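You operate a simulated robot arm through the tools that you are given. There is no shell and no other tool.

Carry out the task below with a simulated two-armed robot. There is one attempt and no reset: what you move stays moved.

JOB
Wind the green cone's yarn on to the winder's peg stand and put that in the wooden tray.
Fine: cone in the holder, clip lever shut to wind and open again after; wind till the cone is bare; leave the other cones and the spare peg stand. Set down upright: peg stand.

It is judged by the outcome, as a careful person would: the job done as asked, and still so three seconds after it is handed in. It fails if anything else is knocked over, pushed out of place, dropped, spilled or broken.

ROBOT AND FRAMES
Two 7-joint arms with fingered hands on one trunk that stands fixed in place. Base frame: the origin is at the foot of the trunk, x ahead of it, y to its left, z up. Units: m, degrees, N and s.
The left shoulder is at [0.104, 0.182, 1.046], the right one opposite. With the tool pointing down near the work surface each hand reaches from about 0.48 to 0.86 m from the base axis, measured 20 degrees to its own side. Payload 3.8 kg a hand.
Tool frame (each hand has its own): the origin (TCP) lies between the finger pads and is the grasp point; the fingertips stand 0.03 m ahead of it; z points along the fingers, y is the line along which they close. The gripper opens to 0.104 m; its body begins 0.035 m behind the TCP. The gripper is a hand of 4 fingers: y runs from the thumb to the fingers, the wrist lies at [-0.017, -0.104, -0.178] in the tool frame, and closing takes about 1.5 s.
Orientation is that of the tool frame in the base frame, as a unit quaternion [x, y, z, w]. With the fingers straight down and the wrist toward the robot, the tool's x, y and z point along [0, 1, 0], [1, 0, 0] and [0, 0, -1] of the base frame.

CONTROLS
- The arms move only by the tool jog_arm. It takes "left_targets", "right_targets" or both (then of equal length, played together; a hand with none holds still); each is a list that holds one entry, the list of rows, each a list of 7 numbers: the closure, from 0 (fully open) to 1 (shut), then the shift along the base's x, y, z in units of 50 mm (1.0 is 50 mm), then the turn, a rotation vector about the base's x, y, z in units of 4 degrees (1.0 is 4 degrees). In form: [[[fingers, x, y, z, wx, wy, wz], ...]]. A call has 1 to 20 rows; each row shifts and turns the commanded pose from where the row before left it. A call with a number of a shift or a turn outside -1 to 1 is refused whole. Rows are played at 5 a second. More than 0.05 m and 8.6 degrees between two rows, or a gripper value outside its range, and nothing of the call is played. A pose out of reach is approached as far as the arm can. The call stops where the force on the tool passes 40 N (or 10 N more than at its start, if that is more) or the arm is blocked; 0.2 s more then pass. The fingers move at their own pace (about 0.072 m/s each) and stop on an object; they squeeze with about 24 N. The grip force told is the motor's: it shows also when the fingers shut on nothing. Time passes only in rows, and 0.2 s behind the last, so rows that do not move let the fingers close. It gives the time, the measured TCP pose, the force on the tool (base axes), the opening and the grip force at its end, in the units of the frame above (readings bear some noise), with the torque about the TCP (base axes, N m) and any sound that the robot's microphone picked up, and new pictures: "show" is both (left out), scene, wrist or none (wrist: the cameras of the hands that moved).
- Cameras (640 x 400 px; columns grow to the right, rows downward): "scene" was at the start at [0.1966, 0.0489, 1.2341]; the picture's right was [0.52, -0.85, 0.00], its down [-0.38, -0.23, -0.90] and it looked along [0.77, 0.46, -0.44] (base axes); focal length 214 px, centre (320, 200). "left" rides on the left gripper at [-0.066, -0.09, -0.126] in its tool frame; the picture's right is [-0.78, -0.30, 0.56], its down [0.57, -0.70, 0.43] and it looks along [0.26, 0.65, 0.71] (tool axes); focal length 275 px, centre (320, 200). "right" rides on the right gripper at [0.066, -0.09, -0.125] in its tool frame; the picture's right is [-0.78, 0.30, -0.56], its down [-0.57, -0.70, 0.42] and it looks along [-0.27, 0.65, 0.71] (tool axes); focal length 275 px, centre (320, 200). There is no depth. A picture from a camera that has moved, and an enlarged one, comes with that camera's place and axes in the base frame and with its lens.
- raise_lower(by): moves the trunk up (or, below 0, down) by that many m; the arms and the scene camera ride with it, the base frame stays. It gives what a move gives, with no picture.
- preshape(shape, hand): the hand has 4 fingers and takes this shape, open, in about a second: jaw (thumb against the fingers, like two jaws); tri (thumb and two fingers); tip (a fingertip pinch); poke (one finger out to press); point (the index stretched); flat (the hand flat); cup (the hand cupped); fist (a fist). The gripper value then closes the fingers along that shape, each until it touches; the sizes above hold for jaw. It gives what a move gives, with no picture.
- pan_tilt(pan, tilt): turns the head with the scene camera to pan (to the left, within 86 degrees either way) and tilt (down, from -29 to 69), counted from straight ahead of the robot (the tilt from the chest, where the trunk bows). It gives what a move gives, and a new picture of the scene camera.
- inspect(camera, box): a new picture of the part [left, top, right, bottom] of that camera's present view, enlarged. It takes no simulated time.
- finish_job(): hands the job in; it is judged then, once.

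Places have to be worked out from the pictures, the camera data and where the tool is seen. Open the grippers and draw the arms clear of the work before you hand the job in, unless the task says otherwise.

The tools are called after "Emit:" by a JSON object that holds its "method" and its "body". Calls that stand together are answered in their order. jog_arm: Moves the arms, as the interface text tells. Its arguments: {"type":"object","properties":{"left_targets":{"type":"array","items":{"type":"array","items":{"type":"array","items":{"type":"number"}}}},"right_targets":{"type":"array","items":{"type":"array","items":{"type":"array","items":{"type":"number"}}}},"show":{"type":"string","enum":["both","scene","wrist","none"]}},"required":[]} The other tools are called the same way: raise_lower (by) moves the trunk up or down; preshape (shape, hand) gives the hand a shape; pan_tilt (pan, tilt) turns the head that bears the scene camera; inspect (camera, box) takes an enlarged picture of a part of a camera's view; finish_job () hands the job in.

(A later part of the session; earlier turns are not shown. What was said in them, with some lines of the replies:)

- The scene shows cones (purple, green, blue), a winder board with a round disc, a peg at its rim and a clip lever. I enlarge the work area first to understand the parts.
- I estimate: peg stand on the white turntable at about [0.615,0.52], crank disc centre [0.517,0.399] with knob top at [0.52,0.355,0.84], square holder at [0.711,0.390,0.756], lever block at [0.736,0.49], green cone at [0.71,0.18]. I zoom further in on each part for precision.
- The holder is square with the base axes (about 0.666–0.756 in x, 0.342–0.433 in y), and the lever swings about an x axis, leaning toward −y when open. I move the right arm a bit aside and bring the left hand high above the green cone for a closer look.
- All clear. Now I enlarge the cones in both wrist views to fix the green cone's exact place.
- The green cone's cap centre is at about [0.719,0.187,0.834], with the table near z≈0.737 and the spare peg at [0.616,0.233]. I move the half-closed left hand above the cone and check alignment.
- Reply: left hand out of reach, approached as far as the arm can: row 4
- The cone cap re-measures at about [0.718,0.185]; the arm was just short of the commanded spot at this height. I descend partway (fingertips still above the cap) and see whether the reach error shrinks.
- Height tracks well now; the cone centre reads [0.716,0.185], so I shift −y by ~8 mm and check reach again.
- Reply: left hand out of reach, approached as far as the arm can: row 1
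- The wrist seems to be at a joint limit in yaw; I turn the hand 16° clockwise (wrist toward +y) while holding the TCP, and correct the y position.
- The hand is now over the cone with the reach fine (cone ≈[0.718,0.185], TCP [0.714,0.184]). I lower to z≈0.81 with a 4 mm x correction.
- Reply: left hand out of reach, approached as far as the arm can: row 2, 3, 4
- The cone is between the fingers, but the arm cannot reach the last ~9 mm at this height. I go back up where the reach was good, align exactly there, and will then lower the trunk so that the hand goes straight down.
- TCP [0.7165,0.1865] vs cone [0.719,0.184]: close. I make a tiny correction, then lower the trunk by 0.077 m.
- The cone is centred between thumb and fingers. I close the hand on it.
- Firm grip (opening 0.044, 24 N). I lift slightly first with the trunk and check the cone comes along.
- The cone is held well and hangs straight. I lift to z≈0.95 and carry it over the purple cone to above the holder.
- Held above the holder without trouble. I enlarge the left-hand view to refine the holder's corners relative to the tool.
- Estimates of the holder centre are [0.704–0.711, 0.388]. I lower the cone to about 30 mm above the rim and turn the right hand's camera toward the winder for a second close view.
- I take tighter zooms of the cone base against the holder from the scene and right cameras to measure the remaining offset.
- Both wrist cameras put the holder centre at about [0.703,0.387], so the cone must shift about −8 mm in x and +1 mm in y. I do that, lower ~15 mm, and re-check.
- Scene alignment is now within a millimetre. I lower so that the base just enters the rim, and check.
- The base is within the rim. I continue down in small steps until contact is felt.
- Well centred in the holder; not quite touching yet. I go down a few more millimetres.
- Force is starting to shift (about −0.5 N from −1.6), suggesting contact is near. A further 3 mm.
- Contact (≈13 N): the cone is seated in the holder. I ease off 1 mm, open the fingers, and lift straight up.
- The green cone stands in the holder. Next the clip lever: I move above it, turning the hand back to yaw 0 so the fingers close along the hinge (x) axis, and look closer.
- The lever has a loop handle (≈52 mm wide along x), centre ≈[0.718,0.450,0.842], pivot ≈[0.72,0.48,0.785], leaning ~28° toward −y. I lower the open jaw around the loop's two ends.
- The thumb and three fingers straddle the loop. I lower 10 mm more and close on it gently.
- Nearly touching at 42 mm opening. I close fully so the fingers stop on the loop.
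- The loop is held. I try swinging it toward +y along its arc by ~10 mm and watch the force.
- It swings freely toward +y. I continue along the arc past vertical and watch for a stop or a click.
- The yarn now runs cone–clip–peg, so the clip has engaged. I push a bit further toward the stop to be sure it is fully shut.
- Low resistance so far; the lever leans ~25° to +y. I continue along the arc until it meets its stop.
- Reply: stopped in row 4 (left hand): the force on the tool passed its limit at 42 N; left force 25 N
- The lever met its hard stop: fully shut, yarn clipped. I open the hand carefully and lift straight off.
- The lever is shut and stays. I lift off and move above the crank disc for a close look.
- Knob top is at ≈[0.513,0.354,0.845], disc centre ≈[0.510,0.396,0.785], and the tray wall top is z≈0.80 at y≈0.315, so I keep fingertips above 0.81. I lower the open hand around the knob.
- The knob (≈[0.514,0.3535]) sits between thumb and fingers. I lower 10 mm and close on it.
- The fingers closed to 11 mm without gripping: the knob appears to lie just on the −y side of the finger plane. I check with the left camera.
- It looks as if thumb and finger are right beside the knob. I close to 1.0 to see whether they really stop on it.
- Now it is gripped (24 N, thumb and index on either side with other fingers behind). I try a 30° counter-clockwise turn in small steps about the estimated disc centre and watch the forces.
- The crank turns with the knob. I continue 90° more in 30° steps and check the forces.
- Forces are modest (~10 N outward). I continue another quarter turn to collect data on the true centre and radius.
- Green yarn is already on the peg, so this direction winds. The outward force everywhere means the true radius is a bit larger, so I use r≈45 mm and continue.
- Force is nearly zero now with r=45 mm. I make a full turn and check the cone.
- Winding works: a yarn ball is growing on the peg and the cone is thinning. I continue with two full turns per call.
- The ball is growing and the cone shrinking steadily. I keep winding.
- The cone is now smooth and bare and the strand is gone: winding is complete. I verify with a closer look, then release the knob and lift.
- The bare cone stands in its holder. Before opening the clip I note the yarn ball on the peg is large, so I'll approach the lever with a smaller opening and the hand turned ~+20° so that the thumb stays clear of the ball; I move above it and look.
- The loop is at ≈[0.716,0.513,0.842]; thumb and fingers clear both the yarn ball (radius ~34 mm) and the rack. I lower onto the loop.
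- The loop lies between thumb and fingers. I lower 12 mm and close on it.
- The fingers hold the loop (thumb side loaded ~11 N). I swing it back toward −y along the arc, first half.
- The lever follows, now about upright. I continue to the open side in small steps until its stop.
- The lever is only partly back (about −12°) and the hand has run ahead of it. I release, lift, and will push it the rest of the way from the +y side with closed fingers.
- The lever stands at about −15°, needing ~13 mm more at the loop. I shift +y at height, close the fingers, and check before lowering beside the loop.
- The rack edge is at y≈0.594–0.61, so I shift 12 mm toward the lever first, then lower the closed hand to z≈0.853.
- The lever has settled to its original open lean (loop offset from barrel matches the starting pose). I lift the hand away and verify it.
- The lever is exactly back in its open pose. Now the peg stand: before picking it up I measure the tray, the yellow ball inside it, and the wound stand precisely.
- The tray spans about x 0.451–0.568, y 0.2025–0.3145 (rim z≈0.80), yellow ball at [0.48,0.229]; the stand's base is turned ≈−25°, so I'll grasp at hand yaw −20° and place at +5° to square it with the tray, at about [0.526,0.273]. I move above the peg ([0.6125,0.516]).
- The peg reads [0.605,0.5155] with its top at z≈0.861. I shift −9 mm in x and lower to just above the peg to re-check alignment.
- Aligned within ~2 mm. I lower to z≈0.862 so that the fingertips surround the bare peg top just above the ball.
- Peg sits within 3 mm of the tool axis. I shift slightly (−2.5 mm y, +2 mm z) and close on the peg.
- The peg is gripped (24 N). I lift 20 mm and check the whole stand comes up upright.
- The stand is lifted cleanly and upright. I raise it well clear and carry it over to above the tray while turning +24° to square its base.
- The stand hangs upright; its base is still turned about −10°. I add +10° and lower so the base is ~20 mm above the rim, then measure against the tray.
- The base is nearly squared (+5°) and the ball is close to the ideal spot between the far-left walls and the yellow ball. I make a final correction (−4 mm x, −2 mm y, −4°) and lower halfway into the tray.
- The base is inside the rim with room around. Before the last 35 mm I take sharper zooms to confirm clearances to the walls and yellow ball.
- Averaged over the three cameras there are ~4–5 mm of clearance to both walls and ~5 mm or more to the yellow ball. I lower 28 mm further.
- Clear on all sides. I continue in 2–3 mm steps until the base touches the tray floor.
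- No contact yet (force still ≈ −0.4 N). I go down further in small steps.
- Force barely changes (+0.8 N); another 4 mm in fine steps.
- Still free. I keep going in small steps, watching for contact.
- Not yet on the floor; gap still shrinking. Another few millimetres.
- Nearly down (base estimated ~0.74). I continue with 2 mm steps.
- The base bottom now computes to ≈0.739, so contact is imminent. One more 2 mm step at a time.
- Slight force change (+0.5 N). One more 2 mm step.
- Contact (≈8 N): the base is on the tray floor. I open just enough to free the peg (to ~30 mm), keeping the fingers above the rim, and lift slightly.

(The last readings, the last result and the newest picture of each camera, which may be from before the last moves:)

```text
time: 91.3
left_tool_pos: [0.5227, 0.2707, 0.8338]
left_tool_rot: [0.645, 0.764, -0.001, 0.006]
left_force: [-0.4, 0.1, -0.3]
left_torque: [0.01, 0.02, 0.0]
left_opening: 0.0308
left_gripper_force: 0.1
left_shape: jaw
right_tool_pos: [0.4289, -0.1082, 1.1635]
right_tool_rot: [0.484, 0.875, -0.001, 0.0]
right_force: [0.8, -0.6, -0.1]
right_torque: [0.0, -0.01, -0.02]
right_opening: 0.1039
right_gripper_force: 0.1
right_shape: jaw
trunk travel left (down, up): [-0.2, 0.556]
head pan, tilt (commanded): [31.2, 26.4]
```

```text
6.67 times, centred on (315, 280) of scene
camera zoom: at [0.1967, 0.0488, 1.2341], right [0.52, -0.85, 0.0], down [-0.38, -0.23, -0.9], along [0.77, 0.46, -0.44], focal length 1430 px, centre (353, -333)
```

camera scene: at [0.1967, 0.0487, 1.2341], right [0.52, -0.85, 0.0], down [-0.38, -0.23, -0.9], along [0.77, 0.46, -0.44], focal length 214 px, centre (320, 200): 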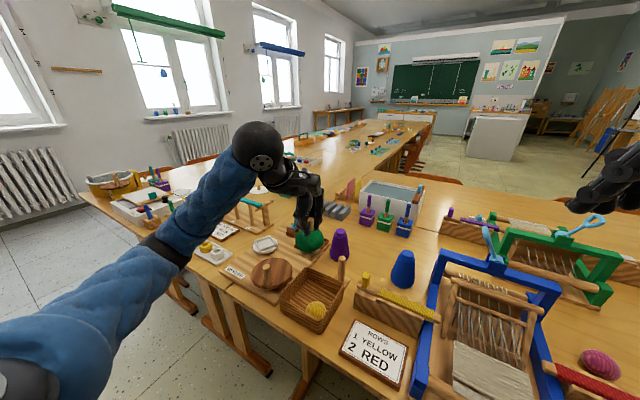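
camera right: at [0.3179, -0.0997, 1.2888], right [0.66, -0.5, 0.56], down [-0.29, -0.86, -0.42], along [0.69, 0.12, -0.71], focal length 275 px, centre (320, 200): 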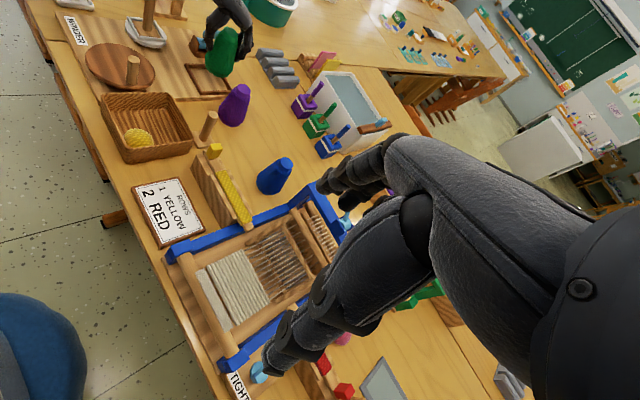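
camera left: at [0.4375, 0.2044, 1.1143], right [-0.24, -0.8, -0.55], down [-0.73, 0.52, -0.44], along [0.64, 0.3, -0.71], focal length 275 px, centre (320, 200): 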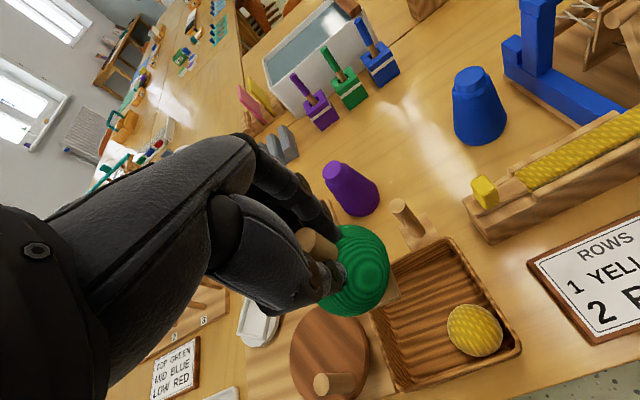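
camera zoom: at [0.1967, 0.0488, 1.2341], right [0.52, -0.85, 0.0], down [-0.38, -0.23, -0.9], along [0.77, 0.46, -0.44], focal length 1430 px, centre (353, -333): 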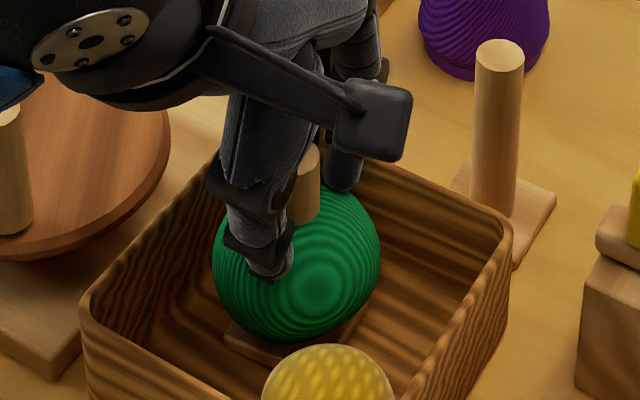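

The stand stands free and upright in the tray. I lift the hand straight up, slowly at first.

Emit:
{"method": "jog_arm", "body": {"left_targets": [[[0.7, 0, 0, 0.15, 0, 0, 0], [0.7, 0, 0, 0.25, 0, 0, 0], [0.65, 0, 0, 0.4, 0, 0, 0], [0.6, 0, 0, 0.6, 0, 0, 0], [0.6, 0, 0, 0.8, 0, 0, 0], [0.6, 0, 0, 0.8, 0, 0, 0], [0.6, 0, 0, 0, 0, 0, 0]]]}}

Emit:
{"method": "inspect", "body": {"camera": "right", "box": [110, 70, 200, 160]}}

Emit:
{"method": "inspect", "body": {"camera": "scene", "box": [270, 230, 350, 320]}}

```text
time: 92.9
left_tool_pos: [0.5234, 0.2694, 0.9837]
left_tool_rot: [0.645, 0.764, -0.002, 0.007]
left_force: [0.0, 0.1, -0.8]
left_torque: [-0.02, 0.0, -0.01]
left_opening: 0.0412
left_gripper_force: 0.0
left_shape: jaw
right_tool_pos: [0.4283, -0.1081, 1.1644]
right_tool_rot: [0.483, 0.875, -0.001, -0.001]
right_force: [0.4, -0.3, 1.0]
right_torque: [-0.04, 0.01, 0.0]
right_opening: 0.1036
right_gripper_force: 0.1
right_shape: jaw
trunk travel left (down, up): [-0.2, 0.556]
head pan, tilt (commanded): [31.2, 26.4]
camera scene: at [0.1969, 0.0489, 1.234], right [0.52, -0.85, 0.0], down [-0.38, -0.23, -0.9], along [0.77, 0.46, -0.45], focal length 214 px, centre (320, 200)
camera left: at [0.4438, 0.1908, 1.1095], right [-0.16, -0.82, -0.55], down [-0.78, 0.44, -0.44], along [0.6, 0.36, -0.71], focal length 275 px, centre (320, 200)
```

scene: 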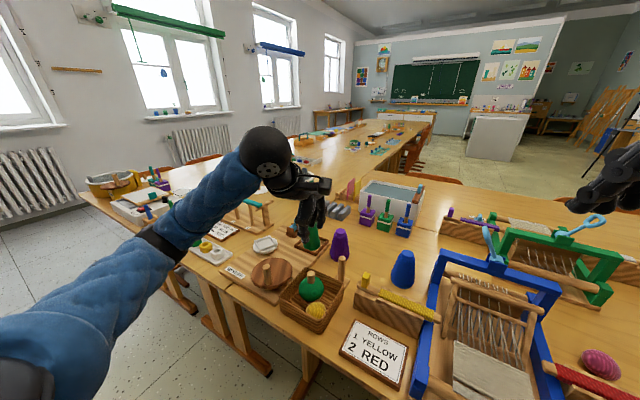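
left: 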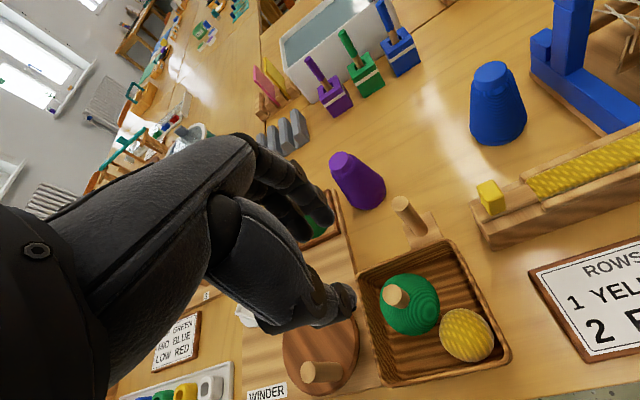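

```text
4.44 times, centred on (155, 115) of right
camera zoom: at [0.3181, -0.0995, 1.2887], right [0.66, -0.5, 0.56], down [-0.29, -0.86, -0.42], along [0.69, 0.12, -0.71], focal length 1224 px, centre (1053, 578)
```

zoom: 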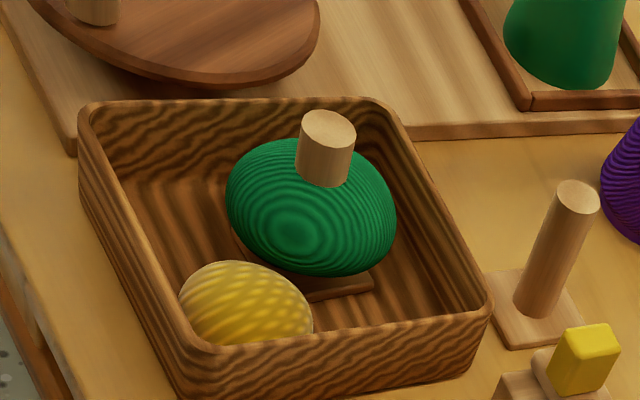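

```text
4.44 times, centred on (310, 275) of scene
camera zoom: at [0.1969, 0.0489, 1.234], right [0.52, -0.85, 0.0], down [-0.38, -0.23, -0.9], along [0.77, 0.46, -0.45], focal length 953 px, centre (364, -133)
```

zoom: 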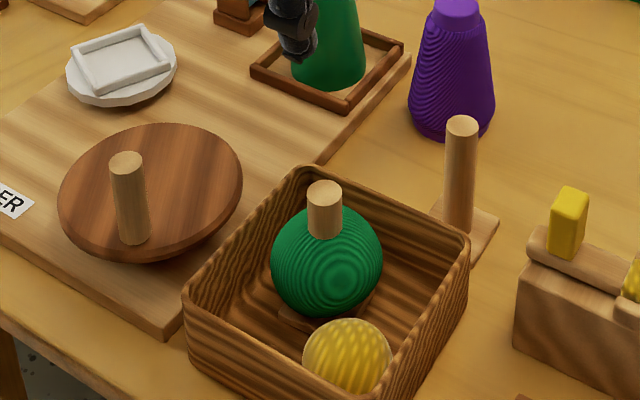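

The wound stand is upright in the tray, with the yellow ball and everything else untouched. I raise the left arm, open the hand and withdraw both arms clear.

Emit:
{"method": "jog_arm", "body": {"left_targets": [[[0.5, 0, 0, 0.8, 0, 0, 0], [0.3, 0, 0, 0.8, 0, 0, 0], [0.1, 0, 0.1, 0.8, 0, 0, 0], [0, -0.5, 0.6, 0.3, 0, 0, 0], [0, -0.5, 0.6, 0.2, 0, 0, -0.8], [0, -0.5, 0.6, 0.2, 0, 0, -0.8], [0, -0.5, 0.6, 0, 0, 0, -0.8], [0, -0.5, 0.6, 0, 0, 0, 0], [0, -0.5, 0.6, 0, 0, 0, 0], [0, -0.4, 0.5, 0, 0, 0, 0], [0, 0, 0, 0, 0, 0, 0]]], "right_targets": [[[0, 0, -0.2, 0, 0, 0, -1], [0, 0, -0.2, 0, 0, 0, -1], [0, 0, -0.2, 0, 0, 0, -1], [0, 0, -0.2, 0, 0, 0, -1], [0, 0, -0.2, 0, 0, 0, -1], [0, 0, 0, 0, 0, 0, -1], [0, 0, 0, 0, 0, 0, -1], [0, 0, 0, 0, 0, 0, -1], [0, 0, 0, 0, 0, 0, 0], [0, 0, 0, 0, 0, 0, 0], [0, 0, 0, 0, 0, 0, 0]]]}}

Emit:
{"method": "inspect", "body": {"camera": "scene", "box": [200, 180, 440, 330]}}

Emit:
{"method": "inspect", "body": {"camera": "scene", "box": [270, 195, 330, 255]}}

```text
time: 95.3
left_tool_pos: [0.3513, 0.4827, 1.1369]
left_tool_rot: [0.708, 0.707, -0.001, 0.005]
left_force: [-0.1, -0.3, 0.1]
left_torque: [0.0, -0.02, -0.02]
left_opening: 0.1037
left_gripper_force: 0.0
left_shape: jaw
right_tool_pos: [0.4304, -0.1579, 1.1636]
right_tool_rot: [0.706, 0.708, -0.001, 0.0]
right_force: [0.3, -0.3, -0.7]
right_torque: [-0.02, -0.03, 0.05]
right_opening: 0.1037
right_gripper_force: 0.0
right_shape: jaw
trunk travel left (down, up): [-0.2, 0.556]
head pan, tilt (commanded): [31.2, 26.4]
camera scene: at [0.1972, 0.0489, 1.2339], right [0.52, -0.85, 0.0], down [-0.38, -0.23, -0.9], along [0.77, 0.46, -0.45], focal length 214 px, centre (320, 200)
camera right: at [0.3397, -0.0915, 1.2882], right [0.3, -0.78, 0.56], down [-0.7, -0.57, -0.42], along [0.65, -0.26, -0.71], focal length 275 px, centre (320, 200)
camera left: at [0.2597, 0.4174, 1.2637], right [-0.29, -0.78, -0.55], down [-0.7, 0.57, -0.44], along [0.65, 0.26, -0.71], focal length 275 px, centre (320, 200)
```

scene: 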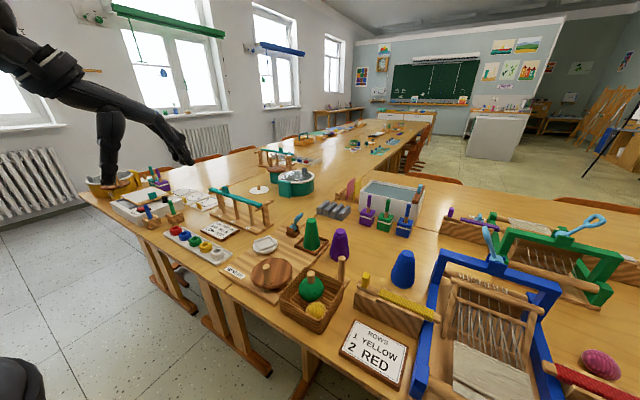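
right: 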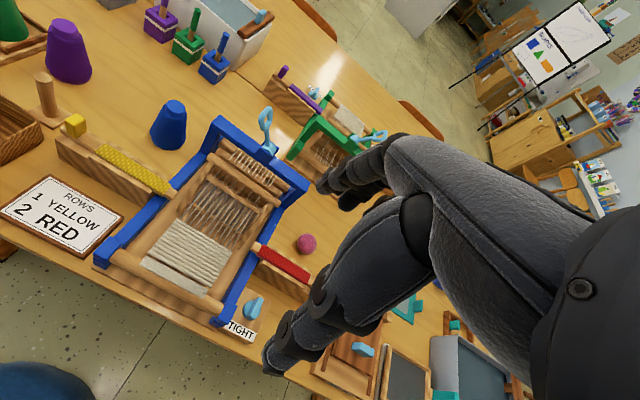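
left: 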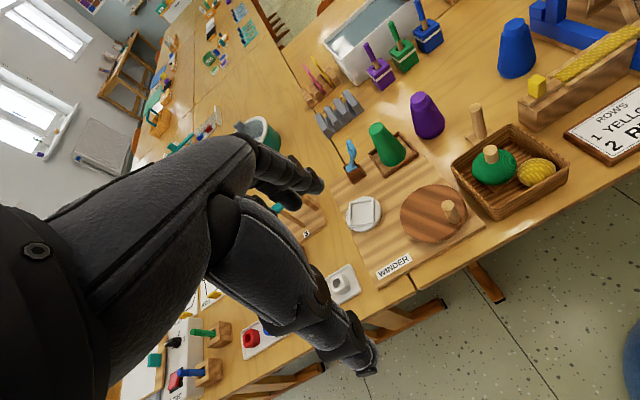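

```text
2.67 times, centred on (320, 255) of scene
camera zoom: at [0.1972, 0.0489, 1.2339], right [0.52, -0.85, 0.0], down [-0.38, -0.23, -0.9], along [0.77, 0.46, -0.45], focal length 572 px, centre (320, 53)
```

zoom: 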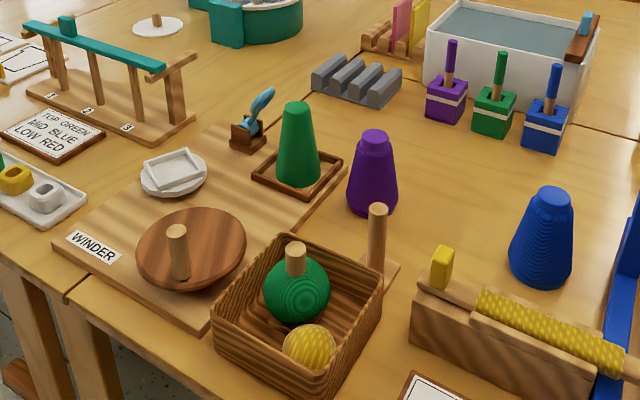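

```text
6.67 times, centred on (300, 225) of scene
camera zoom: at [0.1972, 0.0489, 1.2339], right [0.52, -0.85, 0.0], down [-0.38, -0.23, -0.9], along [0.77, 0.46, -0.45], focal length 1430 px, centre (453, 33)
```

zoom: 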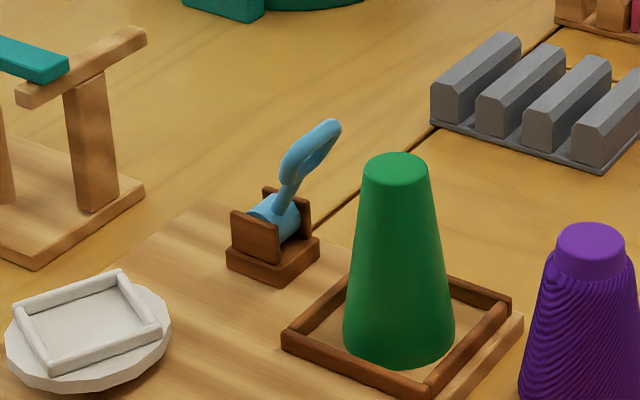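

Everything is as asked: bare cone in the holder, lever open, wound peg stand upright in the wooden tray, other cones, spare stand and yellow ball unmoved, arms clear and open. I hand the job in.

Emit:
{"method": "finish_job", "body": {}}

```text
The job is handed in.
```

The green cone's yarn is wound onto the winder's peg stand, and the stand is upright in the wooden tray. I've handed the job in.

- **Cone:** it is bare and still standing in the winder's holder.
- **Clip lever:** I shut it to wind. It is open again, in the same position it started in.
- **Tray:** the stand sits in the corner away from the yellow ball already there. The ball did not move.
- **Everything else:** in the last pictures the purple and blue cones and the spare peg stand are where they began.
- **Arms:** both are drawn clear with the hands open.

I took the wood-grained box beside the winder, the one with the yellow ball in it, to be the wooden tray you meant.
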